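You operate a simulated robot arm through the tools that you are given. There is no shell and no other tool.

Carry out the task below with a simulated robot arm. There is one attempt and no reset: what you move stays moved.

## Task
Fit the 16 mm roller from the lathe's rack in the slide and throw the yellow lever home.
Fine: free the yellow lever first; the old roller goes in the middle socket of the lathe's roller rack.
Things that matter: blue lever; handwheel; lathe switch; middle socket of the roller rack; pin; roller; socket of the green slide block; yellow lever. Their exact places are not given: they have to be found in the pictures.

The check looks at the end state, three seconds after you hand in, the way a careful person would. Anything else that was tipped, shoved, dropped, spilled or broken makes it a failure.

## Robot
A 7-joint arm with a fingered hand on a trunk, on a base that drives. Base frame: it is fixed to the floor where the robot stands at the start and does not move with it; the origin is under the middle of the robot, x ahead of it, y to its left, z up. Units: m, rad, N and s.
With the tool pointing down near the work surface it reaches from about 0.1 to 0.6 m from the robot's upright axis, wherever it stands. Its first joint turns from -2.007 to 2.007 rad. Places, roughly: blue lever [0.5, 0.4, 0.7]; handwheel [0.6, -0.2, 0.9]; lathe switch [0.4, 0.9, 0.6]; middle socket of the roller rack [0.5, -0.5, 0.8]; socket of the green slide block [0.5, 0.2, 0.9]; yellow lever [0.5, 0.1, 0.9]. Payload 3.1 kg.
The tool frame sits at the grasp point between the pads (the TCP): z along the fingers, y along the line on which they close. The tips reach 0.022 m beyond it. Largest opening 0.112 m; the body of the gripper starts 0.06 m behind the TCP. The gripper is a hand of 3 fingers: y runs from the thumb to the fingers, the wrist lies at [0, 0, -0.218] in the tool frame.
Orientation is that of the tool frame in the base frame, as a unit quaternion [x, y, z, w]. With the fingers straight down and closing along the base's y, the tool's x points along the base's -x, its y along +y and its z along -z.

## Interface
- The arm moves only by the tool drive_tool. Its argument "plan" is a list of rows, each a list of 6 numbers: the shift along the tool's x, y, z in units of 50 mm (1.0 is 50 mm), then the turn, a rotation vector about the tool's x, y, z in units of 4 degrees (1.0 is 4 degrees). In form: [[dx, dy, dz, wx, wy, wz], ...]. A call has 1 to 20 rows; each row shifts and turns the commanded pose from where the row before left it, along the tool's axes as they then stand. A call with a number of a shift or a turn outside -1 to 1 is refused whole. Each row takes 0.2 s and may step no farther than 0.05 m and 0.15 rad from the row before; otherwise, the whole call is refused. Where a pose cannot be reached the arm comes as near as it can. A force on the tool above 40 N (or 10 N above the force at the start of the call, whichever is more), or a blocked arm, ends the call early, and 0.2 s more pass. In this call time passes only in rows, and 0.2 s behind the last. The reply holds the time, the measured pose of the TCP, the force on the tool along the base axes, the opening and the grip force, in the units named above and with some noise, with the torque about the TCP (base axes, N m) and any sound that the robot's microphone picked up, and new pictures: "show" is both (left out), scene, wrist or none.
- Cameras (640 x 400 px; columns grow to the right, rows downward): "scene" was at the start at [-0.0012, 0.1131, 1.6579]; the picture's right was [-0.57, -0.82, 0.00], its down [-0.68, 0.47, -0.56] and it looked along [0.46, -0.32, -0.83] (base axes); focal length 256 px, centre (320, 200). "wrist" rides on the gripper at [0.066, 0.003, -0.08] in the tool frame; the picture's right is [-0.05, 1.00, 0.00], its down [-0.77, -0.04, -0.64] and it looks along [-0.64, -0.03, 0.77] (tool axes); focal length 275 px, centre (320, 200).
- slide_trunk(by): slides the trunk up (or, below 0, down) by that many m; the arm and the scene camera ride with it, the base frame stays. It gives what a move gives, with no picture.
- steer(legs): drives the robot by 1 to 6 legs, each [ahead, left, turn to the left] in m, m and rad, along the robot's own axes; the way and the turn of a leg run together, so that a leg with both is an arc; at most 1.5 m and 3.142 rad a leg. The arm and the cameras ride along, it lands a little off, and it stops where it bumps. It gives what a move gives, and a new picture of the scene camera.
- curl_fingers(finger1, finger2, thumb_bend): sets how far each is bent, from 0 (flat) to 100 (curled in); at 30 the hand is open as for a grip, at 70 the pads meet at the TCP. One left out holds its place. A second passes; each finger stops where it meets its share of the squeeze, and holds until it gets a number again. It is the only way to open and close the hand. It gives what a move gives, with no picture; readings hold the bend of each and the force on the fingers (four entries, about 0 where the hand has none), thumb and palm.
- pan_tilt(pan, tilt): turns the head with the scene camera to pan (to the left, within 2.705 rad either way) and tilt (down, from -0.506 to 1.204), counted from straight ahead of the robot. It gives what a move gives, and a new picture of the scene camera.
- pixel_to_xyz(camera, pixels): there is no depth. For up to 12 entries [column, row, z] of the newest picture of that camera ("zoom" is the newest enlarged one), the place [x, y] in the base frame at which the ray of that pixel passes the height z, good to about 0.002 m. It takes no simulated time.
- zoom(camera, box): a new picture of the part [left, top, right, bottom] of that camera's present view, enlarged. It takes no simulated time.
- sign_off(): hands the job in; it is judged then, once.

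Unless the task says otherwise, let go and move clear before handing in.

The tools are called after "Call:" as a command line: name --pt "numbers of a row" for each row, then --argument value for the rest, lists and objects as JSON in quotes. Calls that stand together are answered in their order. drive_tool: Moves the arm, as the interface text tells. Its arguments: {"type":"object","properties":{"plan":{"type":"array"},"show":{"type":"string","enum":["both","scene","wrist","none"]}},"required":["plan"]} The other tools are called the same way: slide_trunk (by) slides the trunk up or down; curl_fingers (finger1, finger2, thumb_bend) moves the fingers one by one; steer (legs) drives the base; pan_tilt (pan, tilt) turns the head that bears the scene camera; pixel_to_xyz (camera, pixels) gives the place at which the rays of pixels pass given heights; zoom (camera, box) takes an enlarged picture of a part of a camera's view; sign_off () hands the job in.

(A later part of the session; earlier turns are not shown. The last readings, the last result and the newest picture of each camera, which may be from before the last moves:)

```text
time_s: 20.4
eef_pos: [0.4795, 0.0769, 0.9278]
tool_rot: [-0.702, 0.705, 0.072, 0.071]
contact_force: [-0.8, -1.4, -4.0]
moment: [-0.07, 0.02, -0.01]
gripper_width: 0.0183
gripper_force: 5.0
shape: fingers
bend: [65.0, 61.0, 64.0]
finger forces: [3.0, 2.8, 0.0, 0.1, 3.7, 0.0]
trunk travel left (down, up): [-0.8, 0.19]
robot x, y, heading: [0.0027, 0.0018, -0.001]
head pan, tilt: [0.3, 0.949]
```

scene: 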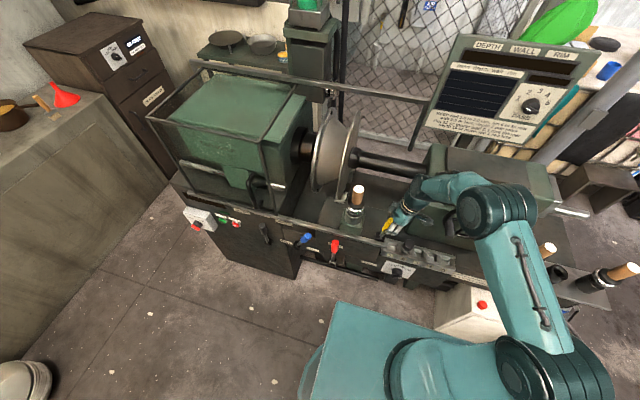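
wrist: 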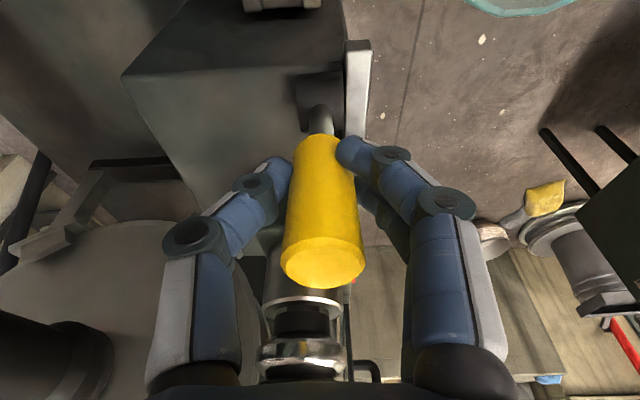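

The lever follows with only a few newtons and is now at about −14°. I'll continue the arc.

Call:
drive_tool --pt "-0.12 0 0 0 0 0" --pt "-0.12 0 0.009 0 0 0" --pt "-0.119 0 0.017 0 0 0" --pt "-0.118 0 0.025 0 0 0" --pt "-0.115 0 0.033 0 0 0" --pt "-0.113 0 0.041 0 0 0" --show "both"

```text
time_s: 21.8
eef_pos: [0.4802, 0.1128, 0.9271]
tool_rot: [-0.701, 0.706, 0.072, 0.071]
contact_force: [-2.5, 2.0, -1.2]
moment: [-0.02, 0.09, 0.04]
gripper_width: 0.018
gripper_force: 4.5
shape: fingers
bend: [66.0, 61.0, 64.0]
finger forces: [2.9, 3.3, 0.0, 0.1, 3.0, 0.1]
trunk travel left (down, up): [-0.8, 0.19]
robot x, y, heading: [-0.0024, 0.0051, -0.0]
head pan, tilt: [0.3, 0.949]
```

scene: 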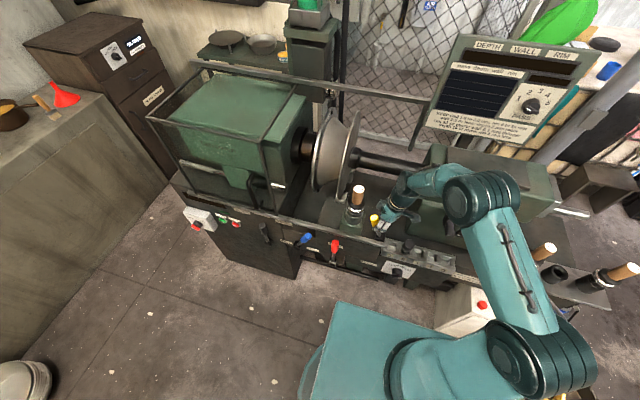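
wrist: 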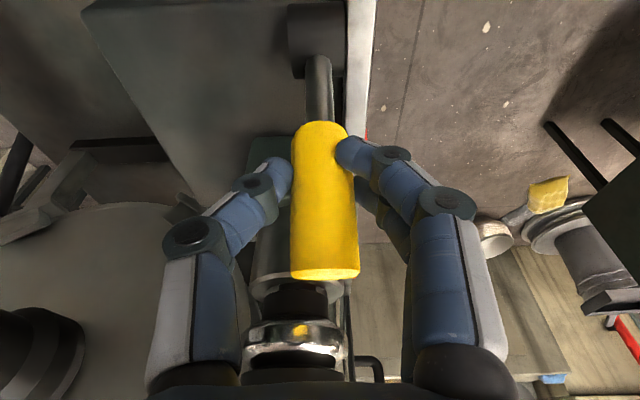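

Call:
drive_tool --pt "-0.11 0 0.049 0 0 0" --pt "-0.106 0 0.057 0 0 0" --pt "-0.102 0 0.064 0 0 0" --show "wrist"

```text
time_s: 22.6
eef_pos: [0.48, 0.1233, 0.9235]
tool_rot: [-0.699, 0.707, 0.073, 0.073]
contact_force: [-3.6, -19.9, 9.3]
moment: [-0.38, 0.15, 0.1]
gripper_width: 0.0192
gripper_force: 11.8
shape: fingers
bend: [68.0, 62.0, 64.0]
finger forces: [14.8, 2.6, 0.1, 0.0, 6.1, 0.0]
trunk travel left (down, up): [-0.8, 0.19]
robot x, y, heading: [-0.0013, -0.0028, -0.005]
head pan, tilt: [0.3, 0.949]
```

wrist: 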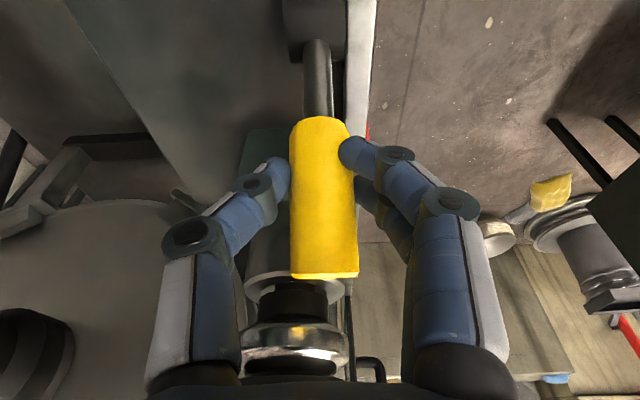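

The force rose to about 20 N with the lever at about +18°, carried by finger 1 pushing on it, so it seems to be at a stop. I'll check the view before going on.

Call:
zoom --camera "wrist" --box '[200, 0, 440, 150]'

Call:
zoom --camera "wrist" --box '[160, 120, 480, 320]'

Call:
pan_tilt --pan 0.1 --tilt 0.95

Call:
zoom --camera "scene" --box '[250, 160, 410, 260]'

```text
2.67 times, centred on (320, 75) of wrist
```

zoom: 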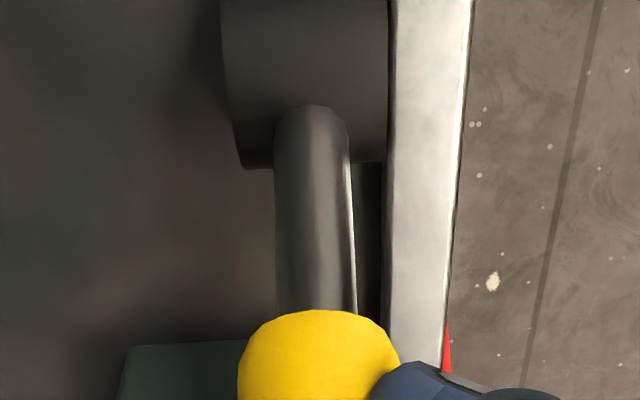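

```text
2.00 times, centred on (320, 220) of wrist
```

zoom: 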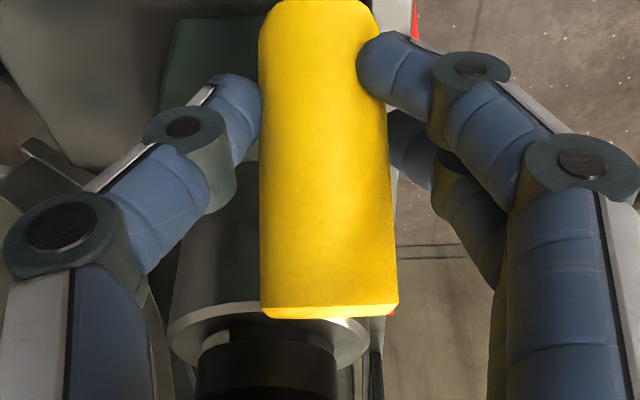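

```text
time_s: 23.3
eef_pos: [0.4788, 0.1311, 0.9231]
tool_rot: [-0.702, 0.704, 0.072, 0.073]
contact_force: [-2.6, -2.9, 0.5]
moment: [-0.08, 0.1, -0.01]
gripper_width: 0.0235
gripper_force: 5.7
shape: fingers
bend: [63.0, 64.0, 64.0]
finger forces: [5.7, 1.9, 0.1, 0.0, 3.9, 0.1]
trunk travel left (down, up): [-0.8, 0.19]
robot x, y, heading: [0.0004, 0.001, -0.0]
head pan, tilt: [0.099, 0.949]
```

scene: 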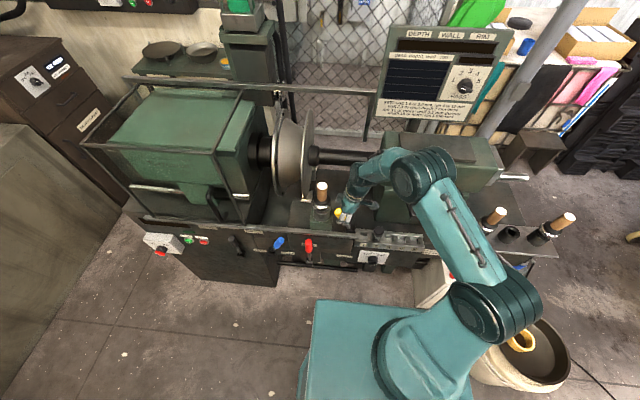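

```text
4.00 times, centred on (330, 210) of scene
```

zoom: 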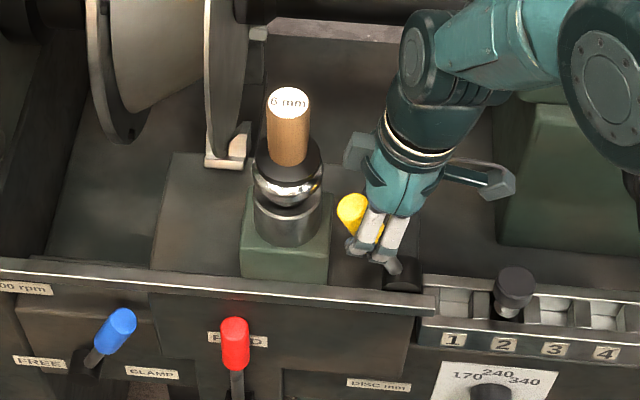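

The new scene view shows the slide roller clearly ("6/8 mm"). The hand settled to y = 0.131 and the force dropped, so I'll get a fresh wrist picture to see whether the lever moved or slipped.

Call:
drive_tool --pt "0 0 0 0 0 0" --show "both"

Call:
zoom --camera "wrist" --box '[160, 0, 480, 200]'

Call:
zoom --camera "scene" --box '[300, 170, 380, 220]'

```text
time_s: 23.7
eef_pos: [0.4799, 0.1296, 0.9225]
tool_rot: [-0.702, 0.705, 0.072, 0.073]
contact_force: [-3.9, -0.3, 0.0]
moment: [-0.02, 0.12, 0.0]
gripper_width: 0.0234
gripper_force: 6.0
shape: fingers
bend: [63.0, 63.0, 64.0]
finger forces: [5.5, 2.6, 0.0, 0.1, 3.9, 0.0]
trunk travel left (down, up): [-0.8, 0.19]
robot x, y, heading: [-0.0016, -0.0006, 0.0]
head pan, tilt: [0.099, 0.949]
```

scene: 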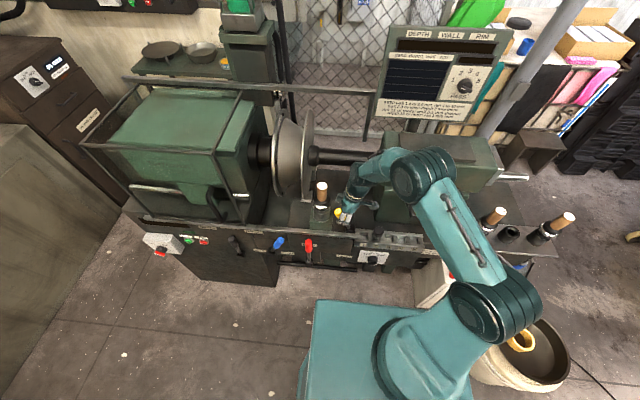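
wrist: 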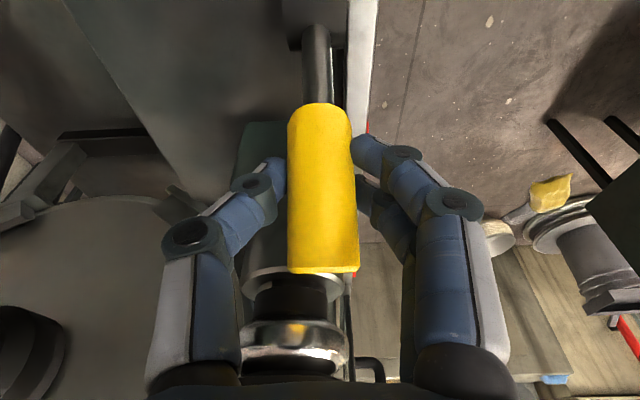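

```text
2.00 times, centred on (320, 100) of wrist
```

zoom: 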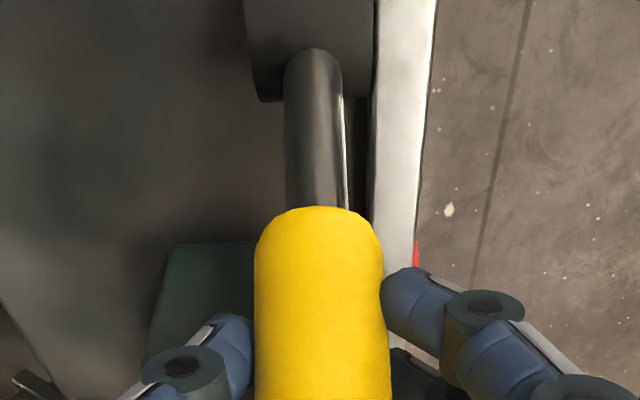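

```text
8.00 times, centred on (340, 195) of scene
```

zoom: 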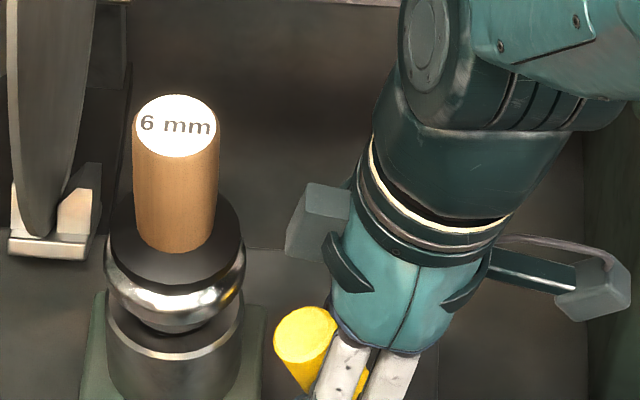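

The fingers slid a little on the lever but the lever itself barely moved, so it is at its far stop at about +20–24°. I'll let go, back out upward, and check that it stays there.

Call:
curl_fingers --finger1 44 --finger2 44 --thumb_bend 44

Call:
drive_tool --pt "0 0 -0.6 0 0 0" --pt "0 0 -0.8 0 0 0" --pt "0 0 -0.8 0 0 0" --pt "0.3 0 -0.8 0 0 0" --pt "0.3 0 -0.6 0 1 0" --pt "0 0 0 0 1 0" --pt "0 0 0 0 0.9 0" --show "both"

```text
time_s: 24.7
eef_pos: [0.4808, 0.1295, 0.9237]
tool_rot: [-0.701, 0.705, 0.073, 0.072]
contact_force: [1.0, -0.7, -0.3]
moment: [0.0, -0.02, 0.0]
gripper_width: 0.0719
gripper_force: 0.1
shape: fingers
bend: [44.0, 44.0, 44.0]
finger forces: [0.0, 0.0, 0.0, 0.1, 0.1, 0.1]
trunk travel left (down, up): [-0.8, 0.19]
robot x, y, heading: [0.0015, -0.0026, 0.001]
head pan, tilt: [0.099, 0.949]
```

```text
time_s: 26.3
eef_pos: [0.4811, 0.0624, 1.0928]
tool_rot: [-0.705, 0.709, 0.001, -0.001]
contact_force: [-0.3, -0.6, -0.1]
moment: [0.01, -0.01, -0.02]
gripper_width: 0.0715
gripper_force: 0.0
shape: fingers
bend: [44.0, 44.0, 44.0]
finger forces: [0.0, 0.0, 0.0, 0.1, 0.1, 0.1]
trunk travel left (down, up): [-0.8, 0.19]
robot x, y, heading: [-0.0005, 0.0035, -0.005]
head pan, tilt: [0.099, 0.949]
```

scene: 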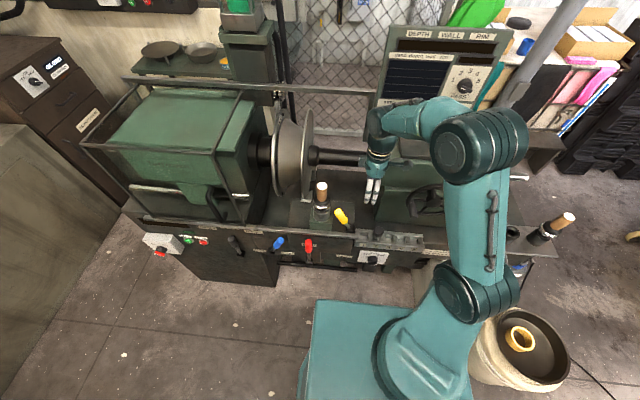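
wrist: 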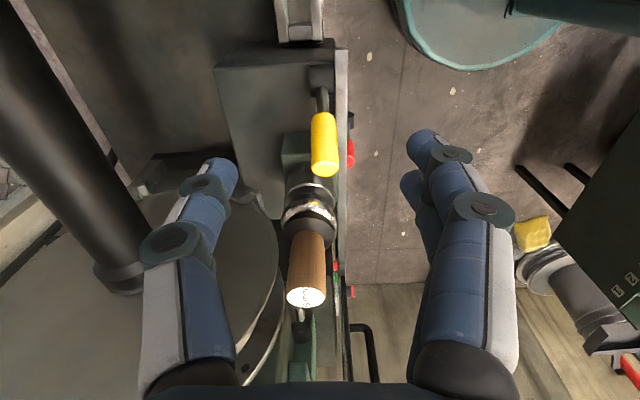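

Call:
zoom --camera "scene" --box '[270, 170, 400, 250]'

Call:
pixel_to_xyz --camera "scene" --pixels '[[339, 212, 0.93], [339, 212, 0.94], [321.5, 186, 1.05], [321.5, 186, 1.04], [349, 228, 0.85]]'

Call:
pixel_to_xyz --camera "wrist" --pixels '[[326, 170, 0.93], [326, 170, 0.94], [306, 297, 1.05], [306, 297, 1.04], [323, 85, 0.85]]'

```text
4.92 times, centred on (335, 210) of scene
```

zoom: 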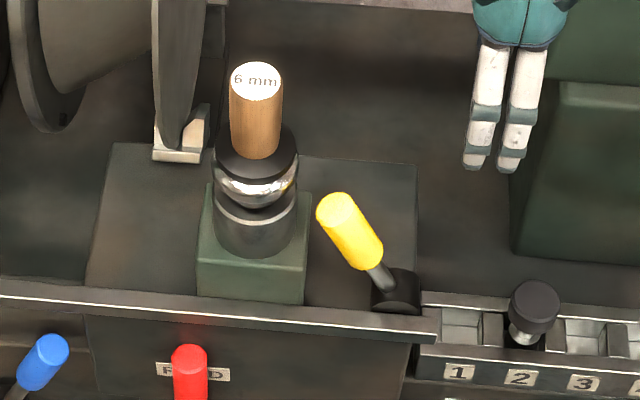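

```text
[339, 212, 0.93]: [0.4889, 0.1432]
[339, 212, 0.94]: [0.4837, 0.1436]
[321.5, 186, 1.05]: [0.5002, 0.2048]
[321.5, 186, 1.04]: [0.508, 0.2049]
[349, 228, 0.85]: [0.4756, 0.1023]
```

```text
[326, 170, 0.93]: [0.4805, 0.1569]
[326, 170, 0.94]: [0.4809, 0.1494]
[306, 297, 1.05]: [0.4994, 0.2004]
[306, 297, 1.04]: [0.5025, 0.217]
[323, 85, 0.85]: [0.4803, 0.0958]
```

The lever rests leaning toward +y (tip at about (0.483, 0.144)), so it is free. Before lifting the roller I'll look right at the rack and at the floor the base would have to cross.

Call:
pan_tilt --pan -0.75 --tilt 0.95

Call:
pan_tilt --pan -1.3 --tilt 1.15

```text
time_s: 27.5
eef_pos: [0.4813, 0.0628, 1.0929]
tool_rot: [-0.704, 0.71, 0.002, 0.001]
contact_force: [-0.2, -0.1, 0.4]
moment: [0.02, -0.02, -0.02]
gripper_width: 0.0722
gripper_force: 0.0
shape: fingers
bend: [44.0, 44.0, 44.0]
finger forces: [0.0, 0.0, 0.0, 0.1, 0.0, 0.0]
trunk travel left (down, up): [-0.8, 0.19]
robot x, y, heading: [-0.0006, -0.001, -0.0]
head pan, tilt: [-0.75, 0.949]
```

scene: 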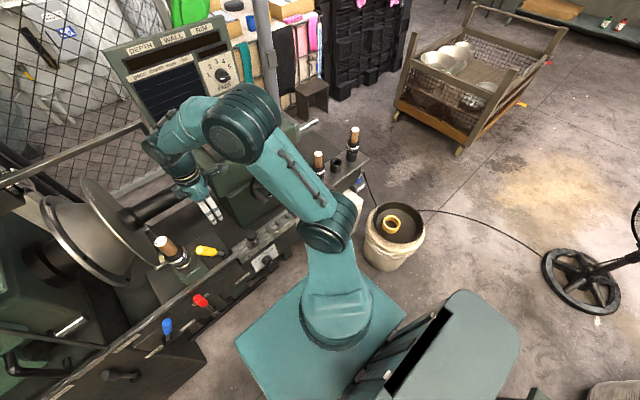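

```text
time_s: 28.5
eef_pos: [0.4794, 0.0627, 1.0934]
tool_rot: [-0.704, 0.71, 0.001, -0.001]
contact_force: [-0.7, 0.2, 0.3]
moment: [0.01, -0.01, 0.04]
gripper_width: 0.0717
gripper_force: 0.2
shape: fingers
bend: [44.0, 44.0, 44.0]
finger forces: [0.0, 0.1, 0.0, 0.0, 0.1, 0.0]
trunk travel left (down, up): [-0.8, 0.19]
robot x, y, heading: [-0.0015, 0.0017, 0.0]
head pan, tilt: [-1.3, 1.15]
```

scene: 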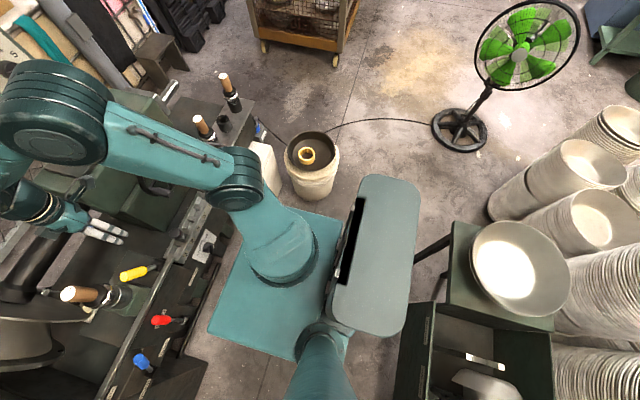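

Call:
pixel_to_xyz --camera "scene" --pixels '[[312, 199, 0.0], [312, 150, 0.3], [312, 150, 0.4], [285, 150, 0.35], [340, 150, 0.35], [340, 225, 0.1], [340, 225, 0.3], [208, 330, 0.1], [208, 330, 0.3], [262, 150, 0.5], [280, 190, 0.3], [305, 360, 0.2]]'

Call:
zoom --camera "scene" --box '[160, 50, 360, 210]'

Call:
zoom --camera "scene" --box '[200, 170, 440, 370]'

```text
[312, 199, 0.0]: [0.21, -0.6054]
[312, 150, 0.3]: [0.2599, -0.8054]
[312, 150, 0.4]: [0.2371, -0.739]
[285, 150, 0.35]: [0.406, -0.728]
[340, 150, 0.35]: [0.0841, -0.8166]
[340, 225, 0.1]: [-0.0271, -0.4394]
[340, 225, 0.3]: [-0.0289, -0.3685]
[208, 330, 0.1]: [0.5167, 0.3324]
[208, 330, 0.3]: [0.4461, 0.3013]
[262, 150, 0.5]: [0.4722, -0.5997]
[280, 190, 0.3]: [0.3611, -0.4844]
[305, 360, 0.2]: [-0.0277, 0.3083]
```

```text
2.50 times, centred on (260, 130) of scene
```

zoom: 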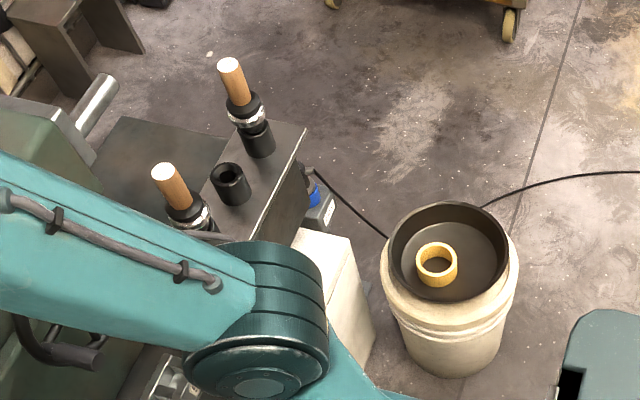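

```text
2.00 times, centred on (320, 270) of scene
```

zoom: 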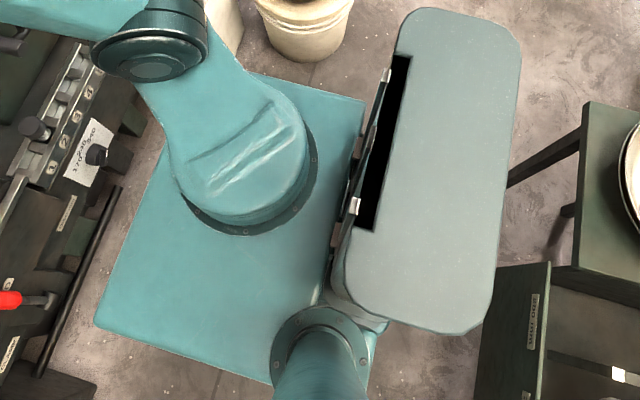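

Call:
pixel_to_xyz --camera "scene" --pixels '[[285, 262, 0.3], [285, 262, 0.6], [285, 262, 0.9], [208, 332, 0.5], [208, 332, 0.7], [342, 220, 0.5], [342, 220, 0.7], [297, 362, 0.5], [297, 362, 0.7], [223, 123, 0.84], [200, 118, 1.0], [223, 74, 1.0]]'

```text
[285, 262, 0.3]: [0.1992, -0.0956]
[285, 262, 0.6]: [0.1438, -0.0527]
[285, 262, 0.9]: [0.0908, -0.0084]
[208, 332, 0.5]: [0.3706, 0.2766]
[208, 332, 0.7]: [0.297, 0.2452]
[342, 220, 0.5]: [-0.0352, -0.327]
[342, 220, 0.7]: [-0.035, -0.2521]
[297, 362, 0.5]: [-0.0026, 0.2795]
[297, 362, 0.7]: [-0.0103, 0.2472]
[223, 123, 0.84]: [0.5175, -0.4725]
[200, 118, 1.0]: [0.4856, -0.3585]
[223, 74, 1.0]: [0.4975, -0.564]
```

The pot sits at about (0.24, −0.70) and the rack at x ≈ 0.5 with y ≈ −0.37, −0.47 and −0.57. I'll zoom in on the labels of both rack rollers.

Call:
zoom --camera "scene" --box '[185, 60, 249, 100]'

Call:
zoom --camera "scene" --box '[180, 105, 244, 145]'

```text
10.00 times, centred on (217, 80) of scene
```

zoom: 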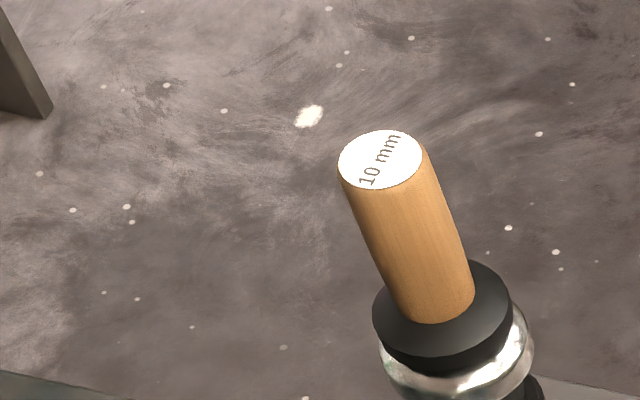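

```text
10.00 times, centred on (212, 125) of scene
```

zoom: 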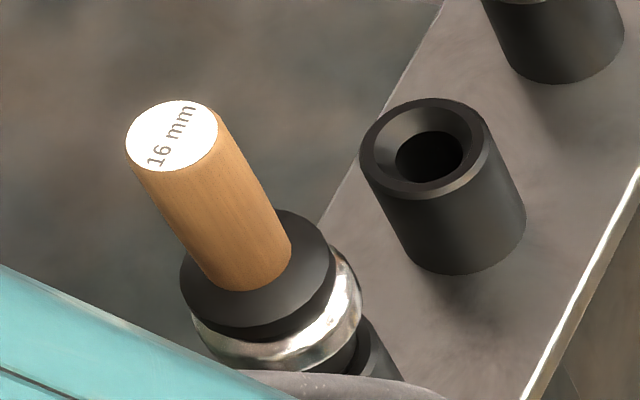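

Call:
pixel_to_xyz --camera "scene" --pixels '[[197.2, 118.5, 0.95], [197.2, 118.5, 0.98], [197.2, 118.5, 1.0], [222.5, 120, 0.8], [222.5, 120, 0.85], [222.5, 120, 0.9], [223, 75.8, 0.95], [223, 75.8, 1.0]]'

Call:
pan_tilt --pan 0.1 --tilt 0.95

```text
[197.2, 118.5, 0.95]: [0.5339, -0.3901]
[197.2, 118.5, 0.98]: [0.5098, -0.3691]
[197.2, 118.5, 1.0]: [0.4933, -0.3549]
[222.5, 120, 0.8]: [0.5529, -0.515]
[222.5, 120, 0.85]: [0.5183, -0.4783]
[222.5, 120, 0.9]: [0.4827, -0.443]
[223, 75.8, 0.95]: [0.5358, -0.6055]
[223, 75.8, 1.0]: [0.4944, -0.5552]
```

```text
time_s: 30.0
eef_pos: [0.48, 0.0631, 1.0926]
tool_rot: [-0.704, 0.71, 0.001, 0.0]
contact_force: [0.0, 0.0, -0.7]
moment: [-0.02, -0.02, 0.01]
gripper_width: 0.0718
gripper_force: 0.1
shape: fingers
bend: [44.0, 44.0, 44.0]
finger forces: [0.0, 0.0, 0.0, 0.0, 0.0, 0.0]
trunk travel left (down, up): [-0.8, 0.19]
robot x, y, heading: [-0.0014, 0.0014, -0.0]
head pan, tilt: [0.099, 0.949]
```

scene: 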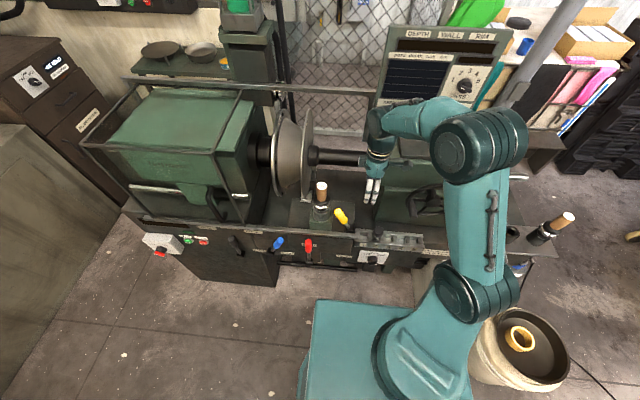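

The near rack roller is the 16 mm one (top at about (0.518, −0.375, 0.97)), the far one is 10 mm, and the empty middle socket rim is at about (0.518, −0.478, 0.85). I'll now move above the 6 mm roller in the slide.

Call:
drive_tool --pt "0 0 -0.8 0 0 0" --pt "0 0 -0.8 0 0 0" --pt "-0.8 -0.1 0 0 0 0" --pt "-0.8 -0.1 0 0 0 0" --pt "-0.8 -0.1 0 0 0 0" --pt "-0.4 -0.1 0 0 0 0" --pt "0 0 0.6 0 0 0" --pt "0 0 0.6 0 0 0" --show "both"

```text
time_s: 31.8
eef_pos: [0.5024, 0.2032, 1.1133]
tool_rot: [-0.704, 0.71, 0.001, 0.0]
contact_force: [-0.4, -0.3, 0.5]
moment: [-0.01, 0.0, 0.02]
gripper_width: 0.0716
gripper_force: 0.0
shape: fingers
bend: [44.0, 44.0, 44.0]
finger forces: [0.0, 0.0, 0.0, 0.0, 0.1, 0.1]
trunk travel left (down, up): [-0.8, 0.19]
robot x, y, heading: [-0.0015, 0.0015, 0.001]
head pan, tilt: [0.099, 0.949]
```

scene: 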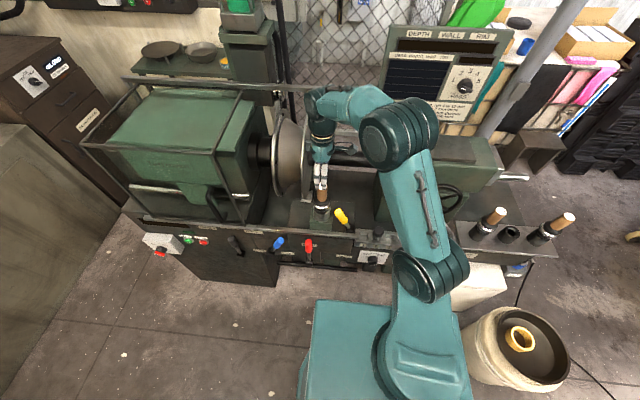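
wrist: 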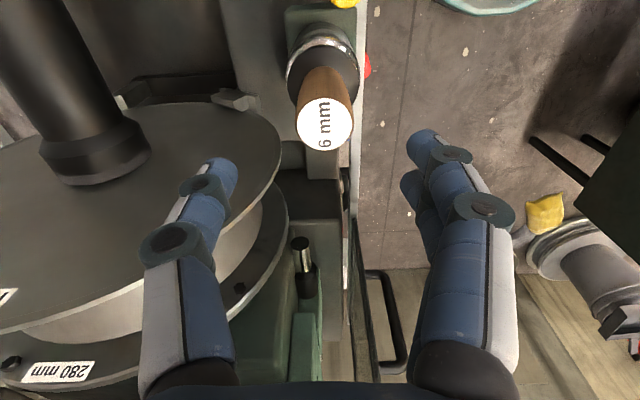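

Call:
pixel_to_xyz --camera "wrist" --pixels '[[324.5, 122.5, 1.05], [324.5, 122.5, 1.048], [297, 122.5, 1.05], [352, 122.5, 1.05], [320, 60, 0.97], [280, 130, 1.0], [280, 130, 0.95]]'

Call:
zoom --camera "wrist" --box '[240, 20, 400, 170]'

Call:
zoom --camera "scene" --box '[280, 110, 380, 240]'

```text
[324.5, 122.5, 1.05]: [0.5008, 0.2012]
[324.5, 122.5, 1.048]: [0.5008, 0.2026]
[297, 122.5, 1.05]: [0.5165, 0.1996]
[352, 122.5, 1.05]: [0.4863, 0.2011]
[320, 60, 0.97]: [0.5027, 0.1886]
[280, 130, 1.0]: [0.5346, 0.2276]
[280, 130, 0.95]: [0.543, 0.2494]
```

```text
2.67 times, centred on (320, 95) of wrist
```

zoom: 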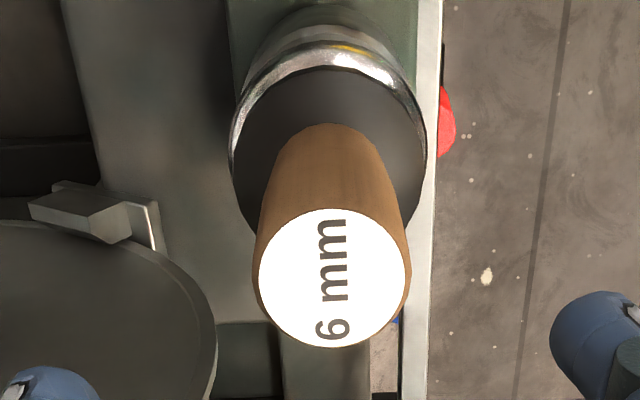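

```text
3.08 times, centred on (330, 175) of scene
```

zoom: 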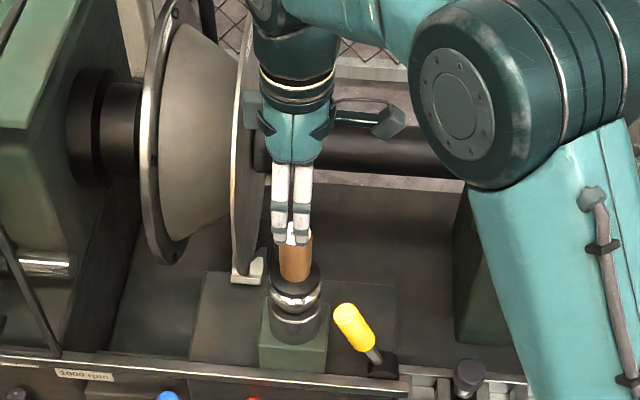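

The handle top (325,122) is lined up with the hand to within 2 mm. I'll go down to grip height.

Call:
drive_tool --pt "0 0.03 0.6 0 0 0" --pt "0 0 0.6 0 0 0" --pt "0 0 0.58 0 0 0" --show "both"

```text
time_s: 32.6
eef_pos: [0.5011, 0.2048, 1.0241]
tool_rot: [-0.704, 0.71, 0.002, 0.0]
contact_force: [-0.6, -0.4, -0.3]
moment: [0.05, 0.0, -0.01]
gripper_width: 0.0717
gripper_force: 0.0
shape: fingers
bend: [44.0, 44.0, 44.0]
finger forces: [0.1, 0.0, 0.1, 0.1, 0.1, 0.1]
trunk travel left (down, up): [-0.8, 0.19]
robot x, y, heading: [0.0036, -0.0003, 0.003]
head pan, tilt: [0.099, 0.949]
```

scene: 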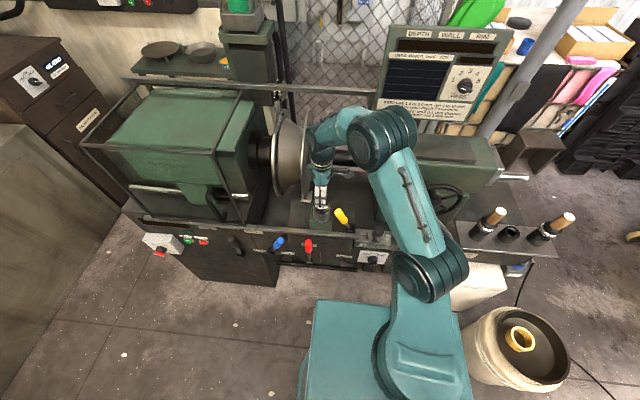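
wrist: 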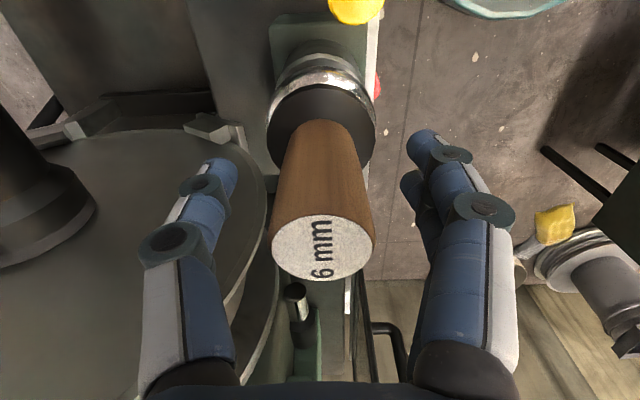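

The handle is centred between the fingers (top at (322,247)). I'll close on it.

Call:
curl_fingers --finger1 57 --finger2 57 --thumb_bend 57

Call:
curl_fingers --finger1 66 --finger2 66 --thumb_bend 66

Call:
drive_tool --pt "0 0 0 0 0 0" --show "wrist"

```text
time_s: 33.6
eef_pos: [0.5009, 0.2037, 1.0245]
tool_rot: [-0.705, 0.709, 0.002, 0.0]
contact_force: [-0.4, -0.4, 0.0]
moment: [-0.02, 0.0, 0.0]
gripper_width: 0.0387
gripper_force: 0.0
shape: fingers
bend: [56.0, 56.0, 56.0]
finger forces: [0.0, 0.0, 0.0, 0.0, 0.0, 0.0]
trunk travel left (down, up): [-0.8, 0.19]
robot x, y, heading: [-0.0022, 0.0002, -0.0]
head pan, tilt: [0.099, 0.949]
```

```text
time_s: 34.6
eef_pos: [0.4997, 0.2041, 1.0235]
tool_rot: [-0.704, 0.71, 0.0, -0.001]
contact_force: [0.2, -0.3, 0.2]
moment: [0.02, -0.01, 0.03]
gripper_width: 0.0275
gripper_force: 6.6
shape: fingers
bend: [61.0, 61.0, 62.0]
finger forces: [3.4, 3.0, 0.0, 0.0, 6.4, 0.0]
trunk travel left (down, up): [-0.8, 0.19]
robot x, y, heading: [-0.0005, -0.0023, 0.0]
head pan, tilt: [0.099, 0.949]
```

```text
time_s: 35.0
eef_pos: [0.4999, 0.2038, 1.0243]
tool_rot: [-0.705, 0.709, 0.001, -0.001]
contact_force: [0.2, -0.5, 0.0]
moment: [-0.02, -0.01, 0.02]
gripper_width: 0.0276
gripper_force: 6.4
shape: fingers
bend: [61.0, 61.0, 62.0]
finger forces: [3.4, 3.0, 0.0, 0.0, 6.5, 0.1]
trunk travel left (down, up): [-0.8, 0.19]
robot x, y, heading: [-0.0004, 0.0025, -0.003]
head pan, tilt: [0.099, 0.949]
```

wrist: 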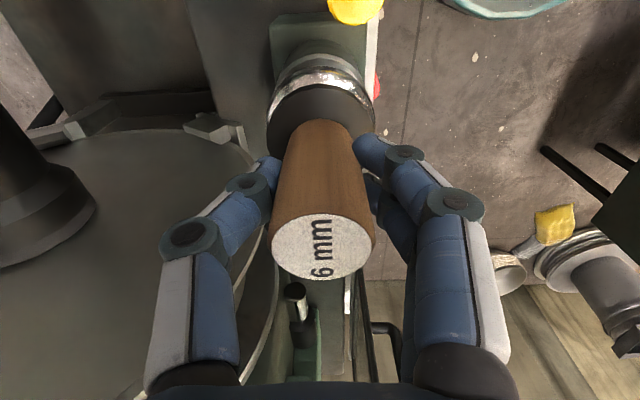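

Call:
curl_fingers --finger1 78 --finger2 78 --thumb_bend 78

Call:
drive_tool --pt "0 0 -0.1 0 0 0" --pt "0 0 -0.2 0 0 0" --pt "0 0 -0.2 0 0 0" --show "both"

```text
time_s: 36.0
eef_pos: [0.5008, 0.2043, 1.0238]
tool_rot: [-0.705, 0.709, 0.001, -0.001]
contact_force: [-0.8, 0.2, 0.7]
moment: [0.02, 0.02, 0.02]
gripper_width: 0.0257
gripper_force: 20.0
shape: fingers
bend: [65.0, 67.0, 65.0]
finger forces: [10.4, 10.3, 0.1, 0.0, 19.7, 0.0]
trunk travel left (down, up): [-0.8, 0.19]
robot x, y, heading: [-0.0005, -0.0001, 0.0]
head pan, tilt: [0.099, 0.949]
```

```text
time_s: 36.8
eef_pos: [0.501, 0.2025, 1.0494]
tool_rot: [-0.705, 0.71, 0.001, -0.001]
contact_force: [-0.2, -0.9, -4.5]
moment: [0.02, 0.0, 0.03]
gripper_width: 0.0258
gripper_force: 20.8
shape: fingers
bend: [65.0, 67.0, 64.0]
finger forces: [10.4, 10.4, 0.0, 0.1, 19.7, 0.0]
trunk travel left (down, up): [-0.8, 0.19]
robot x, y, heading: [-0.0023, -0.0008, 0.002]
head pan, tilt: [0.099, 0.949]
```

scene: 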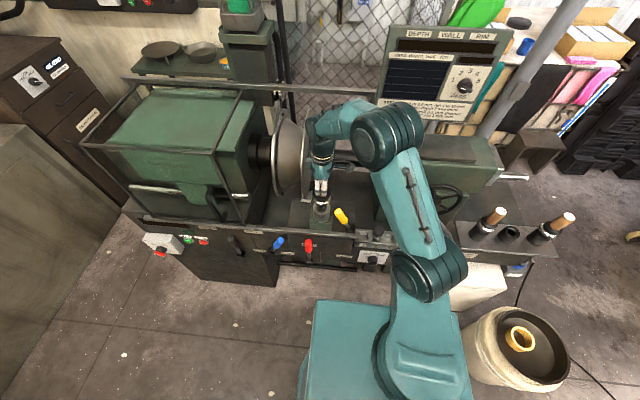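
wrist: 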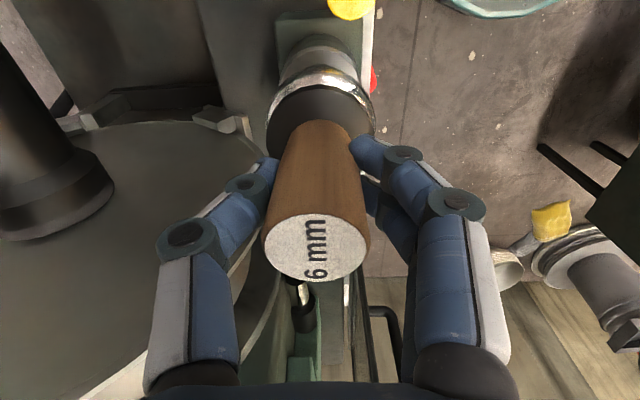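

The roller came up freely, about 4.5 N of weight. I'll lift it well clear and watch for any slip.

Call:
drive_tool --pt "0 0 -0.4 0 0 0" --pt "0 0 -0.5 0 0 0" --pt "0 0 -0.6 0 0 0" --pt "0 0 -0.6 0 0 0" --pt "0 0 -0.6 0 0 0" --pt "0 0 -0.4 0 0 0" --show "both"

Call:
zoom --camera "wrist" --box '[200, 0, 440, 150]'

Call:
zoom --camera "scene" --box '[270, 120, 400, 240]'

```text
time_s: 38.2
eef_pos: [0.4998, 0.202, 1.2038]
tool_rot: [-0.705, 0.709, 0.0, 0.0]
contact_force: [0.0, -0.1, -4.4]
moment: [-0.01, 0.0, 0.01]
gripper_width: 0.0256
gripper_force: 20.3
shape: fingers
bend: [66.0, 67.0, 65.0]
finger forces: [10.6, 10.5, 0.1, 0.0, 19.7, 0.0]
trunk travel left (down, up): [-0.8, 0.19]
robot x, y, heading: [0.0035, 0.0016, 0.004]
head pan, tilt: [0.099, 0.949]
```

scene: 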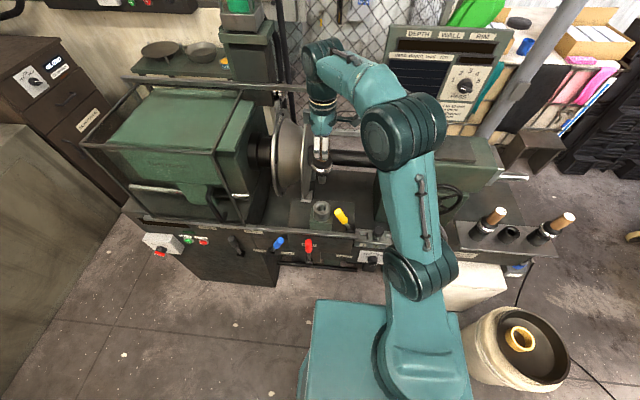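
wrist: 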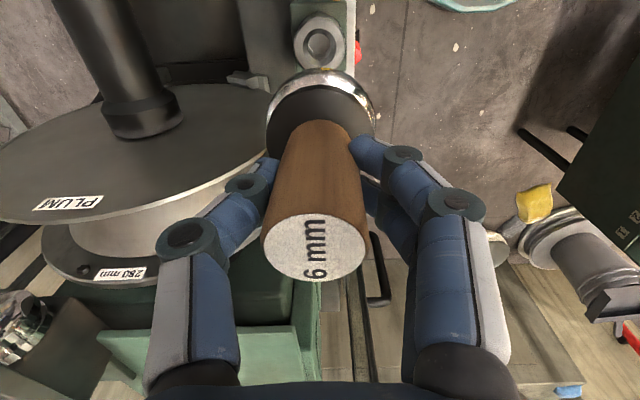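

```text
2.67 times, centred on (320, 75) of wrist
```

zoom: 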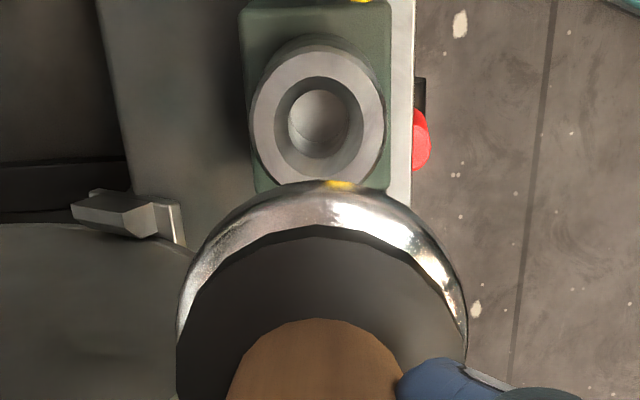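

```text
3.33 times, centred on (335, 180) of scene
```

zoom: 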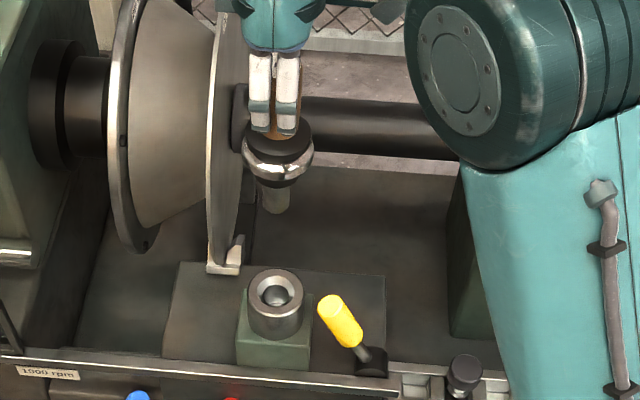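

Call:
pixel_to_xyz --camera "wrist" --pixels '[[318.9, 43.1, 0.92], [318.9, 43.1, 0.93], [318.9, 43.1, 0.94]]'

Call:
pixel_to_xyz --camera "scene" --pixels '[[322.1, 207.6, 0.92], [322.1, 207.6, 0.93], [322.1, 207.6, 0.94]]'

```text
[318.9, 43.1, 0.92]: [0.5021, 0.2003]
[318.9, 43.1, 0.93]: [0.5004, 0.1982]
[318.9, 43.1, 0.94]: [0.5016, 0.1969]
```

```text
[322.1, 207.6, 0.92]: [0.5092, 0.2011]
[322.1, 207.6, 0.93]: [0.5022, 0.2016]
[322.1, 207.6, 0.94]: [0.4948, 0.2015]
```

The stem hangs clear and the slide socket centre is at about (0.501, 0.2015, 0.93). I'll draw the hand back toward the robot and drive 0.22 m to the right for the rack.

Call:
drive_tool --pt "0 0.6 0 0 0 0" --pt "0 0.7 0 0 0 0" --pt "0 0.7 0 0 0 0" --show "none"

Call:
steer --legs '[[0, -0.22, 0]]'

```text
time_s: 39.0
eef_pos: [0.3984, 0.2033, 1.2057]
tool_rot: [-0.705, 0.709, 0.001, 0.0]
contact_force: [-0.7, 0.6, -4.1]
moment: [-0.03, 0.03, -0.01]
gripper_width: 0.0259
gripper_force: 20.3
shape: fingers
bend: [66.0, 67.0, 65.0]
finger forces: [10.5, 10.4, 0.0, 0.0, 19.4, 0.0]
trunk travel left (down, up): [-0.8, 0.19]
robot x, y, heading: [0.0005, 0.0029, 0.001]
head pan, tilt: [0.099, 0.949]
```

```text
time_s: 40.7
eef_pos: [0.4005, -0.0161, 1.2058]
tool_rot: [-0.705, 0.709, 0.001, -0.001]
contact_force: [-0.4, 0.2, -4.0]
moment: [0.04, 0.04, 0.03]
gripper_width: 0.0256
gripper_force: 20.1
shape: fingers
bend: [66.0, 68.0, 65.0]
finger forces: [10.6, 10.5, 0.1, 0.0, 19.7, 0.0]
trunk travel left (down, up): [-0.8, 0.19]
robot x, y, heading: [-0.0061, -0.2212, -0.002]
head pan, tilt: [0.099, 0.949]
```

scene: 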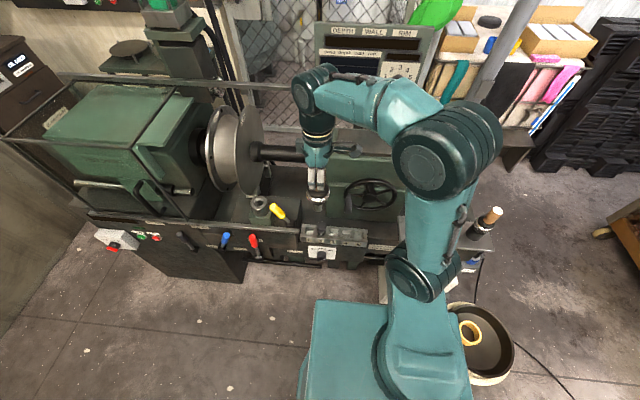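

Call:
drive_tool --pt "0.9 0 0 0 0 0" --pt "0.9 0 0 0 0 0" --pt "0.9 0 0 0 0 0" --pt "0.9 0 0 0 0 0" --pt "0.9 0 0 0 0 0" --pt "0.9 0 0 0 0 0" --pt "0.9 0 0 0 0 0" --pt "0.9 0 0 0 0 0" --pt "0.9 0 0 0 0 0" --pt "0.9 0 0 0 0 0" --show "both"

```text
time_s: 42.9
eef_pos: [0.3975, -0.3188, 1.205]
tool_rot: [-0.704, 0.71, 0.0, 0.0]
contact_force: [-0.1, -0.2, -4.1]
moment: [0.03, 0.0, -0.03]
gripper_width: 0.0254
gripper_force: 20.3
shape: fingers
bend: [67.0, 69.0, 65.0]
finger forces: [10.5, 10.2, 0.0, 0.0, 19.3, 0.0]
out of reach, approached as far as the arm can: row 7, 8, 9, 10
trunk travel left (down, up): [-0.8, 0.19]
robot x, y, heading: [0.0004, -0.2224, -0.0]
head pan, tilt: [0.099, 0.949]
```

scene: 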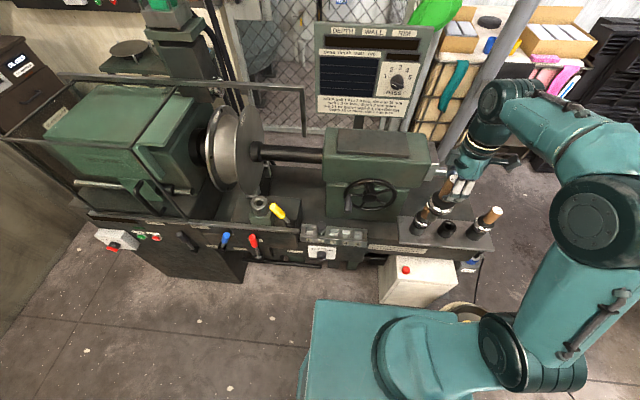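
wrist: 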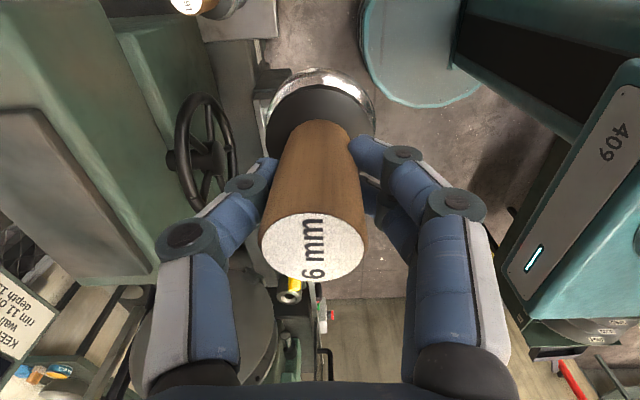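

The arm reached a wrist limit at y = −0.319 with this hand yaw. I'll turn the hand back by 30° so it can reach the rack while still closing mostly across the row.

Call:
drive_tool --pt "0 0 0 0 0 1" --pt "0 0 0 0 0 1" --pt "0 0 0 0 0 1" --pt "0 0 0 0 0 1" --pt "0 0 0 0 0 1" --pt "0 0 0 0 0 1" --pt "0 0 0 0 0 1" --pt "0 0 0 0 0 0.6" --show "none"

```text
time_s: 44.7
eef_pos: [0.3987, -0.3188, 1.2051]
tool_rot: [-0.493, 0.87, 0.001, 0.0]
contact_force: [0.7, -0.1, -3.1]
moment: [-0.02, -0.01, -0.03]
gripper_width: 0.0256
gripper_force: 20.3
shape: fingers
bend: [67.0, 69.0, 65.0]
finger forces: [10.5, 10.1, 0.0, 0.1, 19.3, 0.1]
trunk travel left (down, up): [-0.8, 0.19]
robot x, y, heading: [-0.0026, -0.2246, 0.002]
head pan, tilt: [0.099, 0.949]
```

Call:
drive_tool --pt "0.301 -0.735 0 0 0 0" --pt "0.301 -0.735 0 0 0 0" --pt "0.301 -0.735 0 0 0 0" --pt "0.301 -0.735 0 0 0 0" --pt "0.301 -0.735 0 0 0 0" --show "both"

```text
time_s: 45.9
eef_pos: [0.5205, -0.48, 1.2043]
tool_rot: [-0.494, 0.869, 0.003, -0.001]
contact_force: [0.8, -0.6, -3.8]
moment: [0.01, 0.02, 0.0]
gripper_width: 0.0253
gripper_force: 19.4
shape: fingers
bend: [67.0, 69.0, 65.0]
finger forces: [10.3, 10.2, 0.0, 0.0, 18.9, 0.0]
trunk travel left (down, up): [-0.8, 0.19]
robot x, y, heading: [0.0014, -0.2164, -0.004]
head pan, tilt: [0.099, 0.949]
```

scene: 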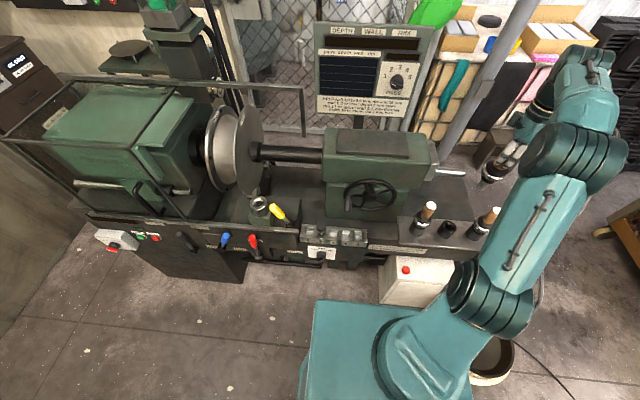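
wrist: 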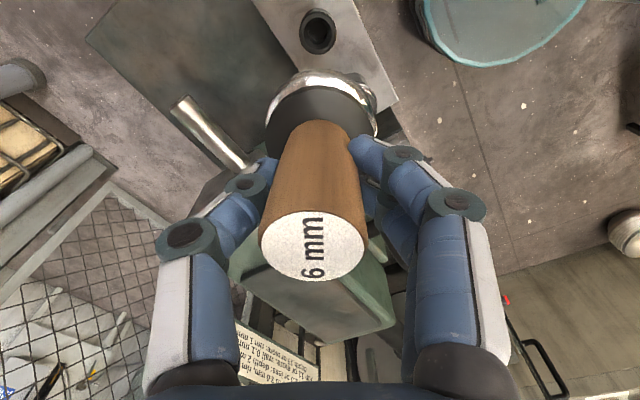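

Call:
zoom --camera "wrist" --box '[240, 0, 400, 100]'

Call:
zoom --camera "scene" --box '[390, 180, 530, 270]'

```text
4.00 times, centred on (320, 50) of wrist
```

zoom: 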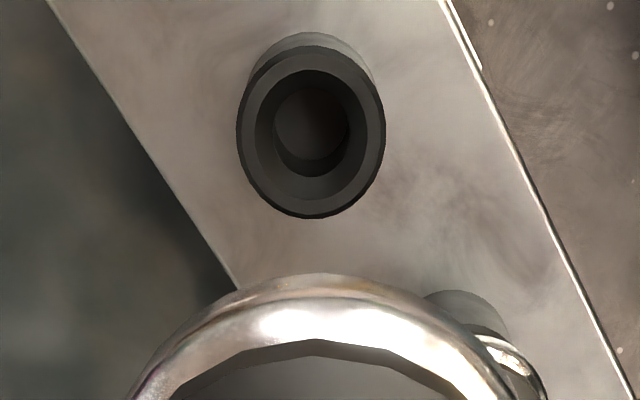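

```text
4.44 times, centred on (460, 225) of scene
```

zoom: 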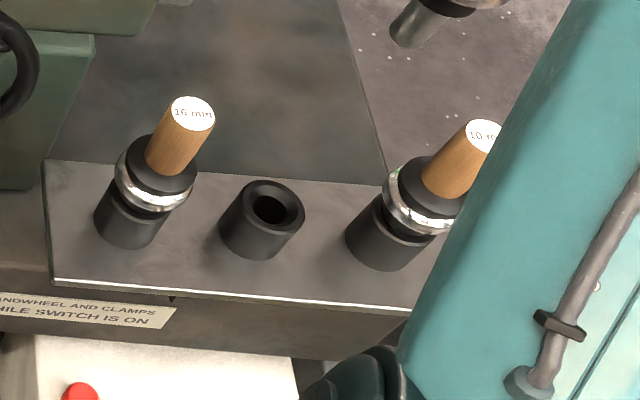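

Call:
pixel_to_xyz --camera "wrist" --pixels '[[317.6, 33, 0.84], [317.6, 33, 0.85], [317.6, 33, 0.86]]'

Call:
pixel_to_xyz --camera "scene" --pixels '[[449.4, 226.4, 0.84], [449.4, 226.4, 0.85], [449.4, 226.4, 0.86], [431.4, 205.7, 0.96], [431.4, 205.7, 0.97], [431.4, 205.7, 0.98], [496.7, 210.4, 0.97]]'

```text
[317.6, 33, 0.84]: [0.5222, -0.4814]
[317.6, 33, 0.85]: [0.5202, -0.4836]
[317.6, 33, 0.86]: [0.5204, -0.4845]
```

```text
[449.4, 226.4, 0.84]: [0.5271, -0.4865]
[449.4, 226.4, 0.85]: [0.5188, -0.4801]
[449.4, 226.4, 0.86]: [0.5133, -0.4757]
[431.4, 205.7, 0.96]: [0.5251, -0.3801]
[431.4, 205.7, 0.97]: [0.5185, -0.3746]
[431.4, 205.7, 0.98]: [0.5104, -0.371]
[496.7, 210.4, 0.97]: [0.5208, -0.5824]
```

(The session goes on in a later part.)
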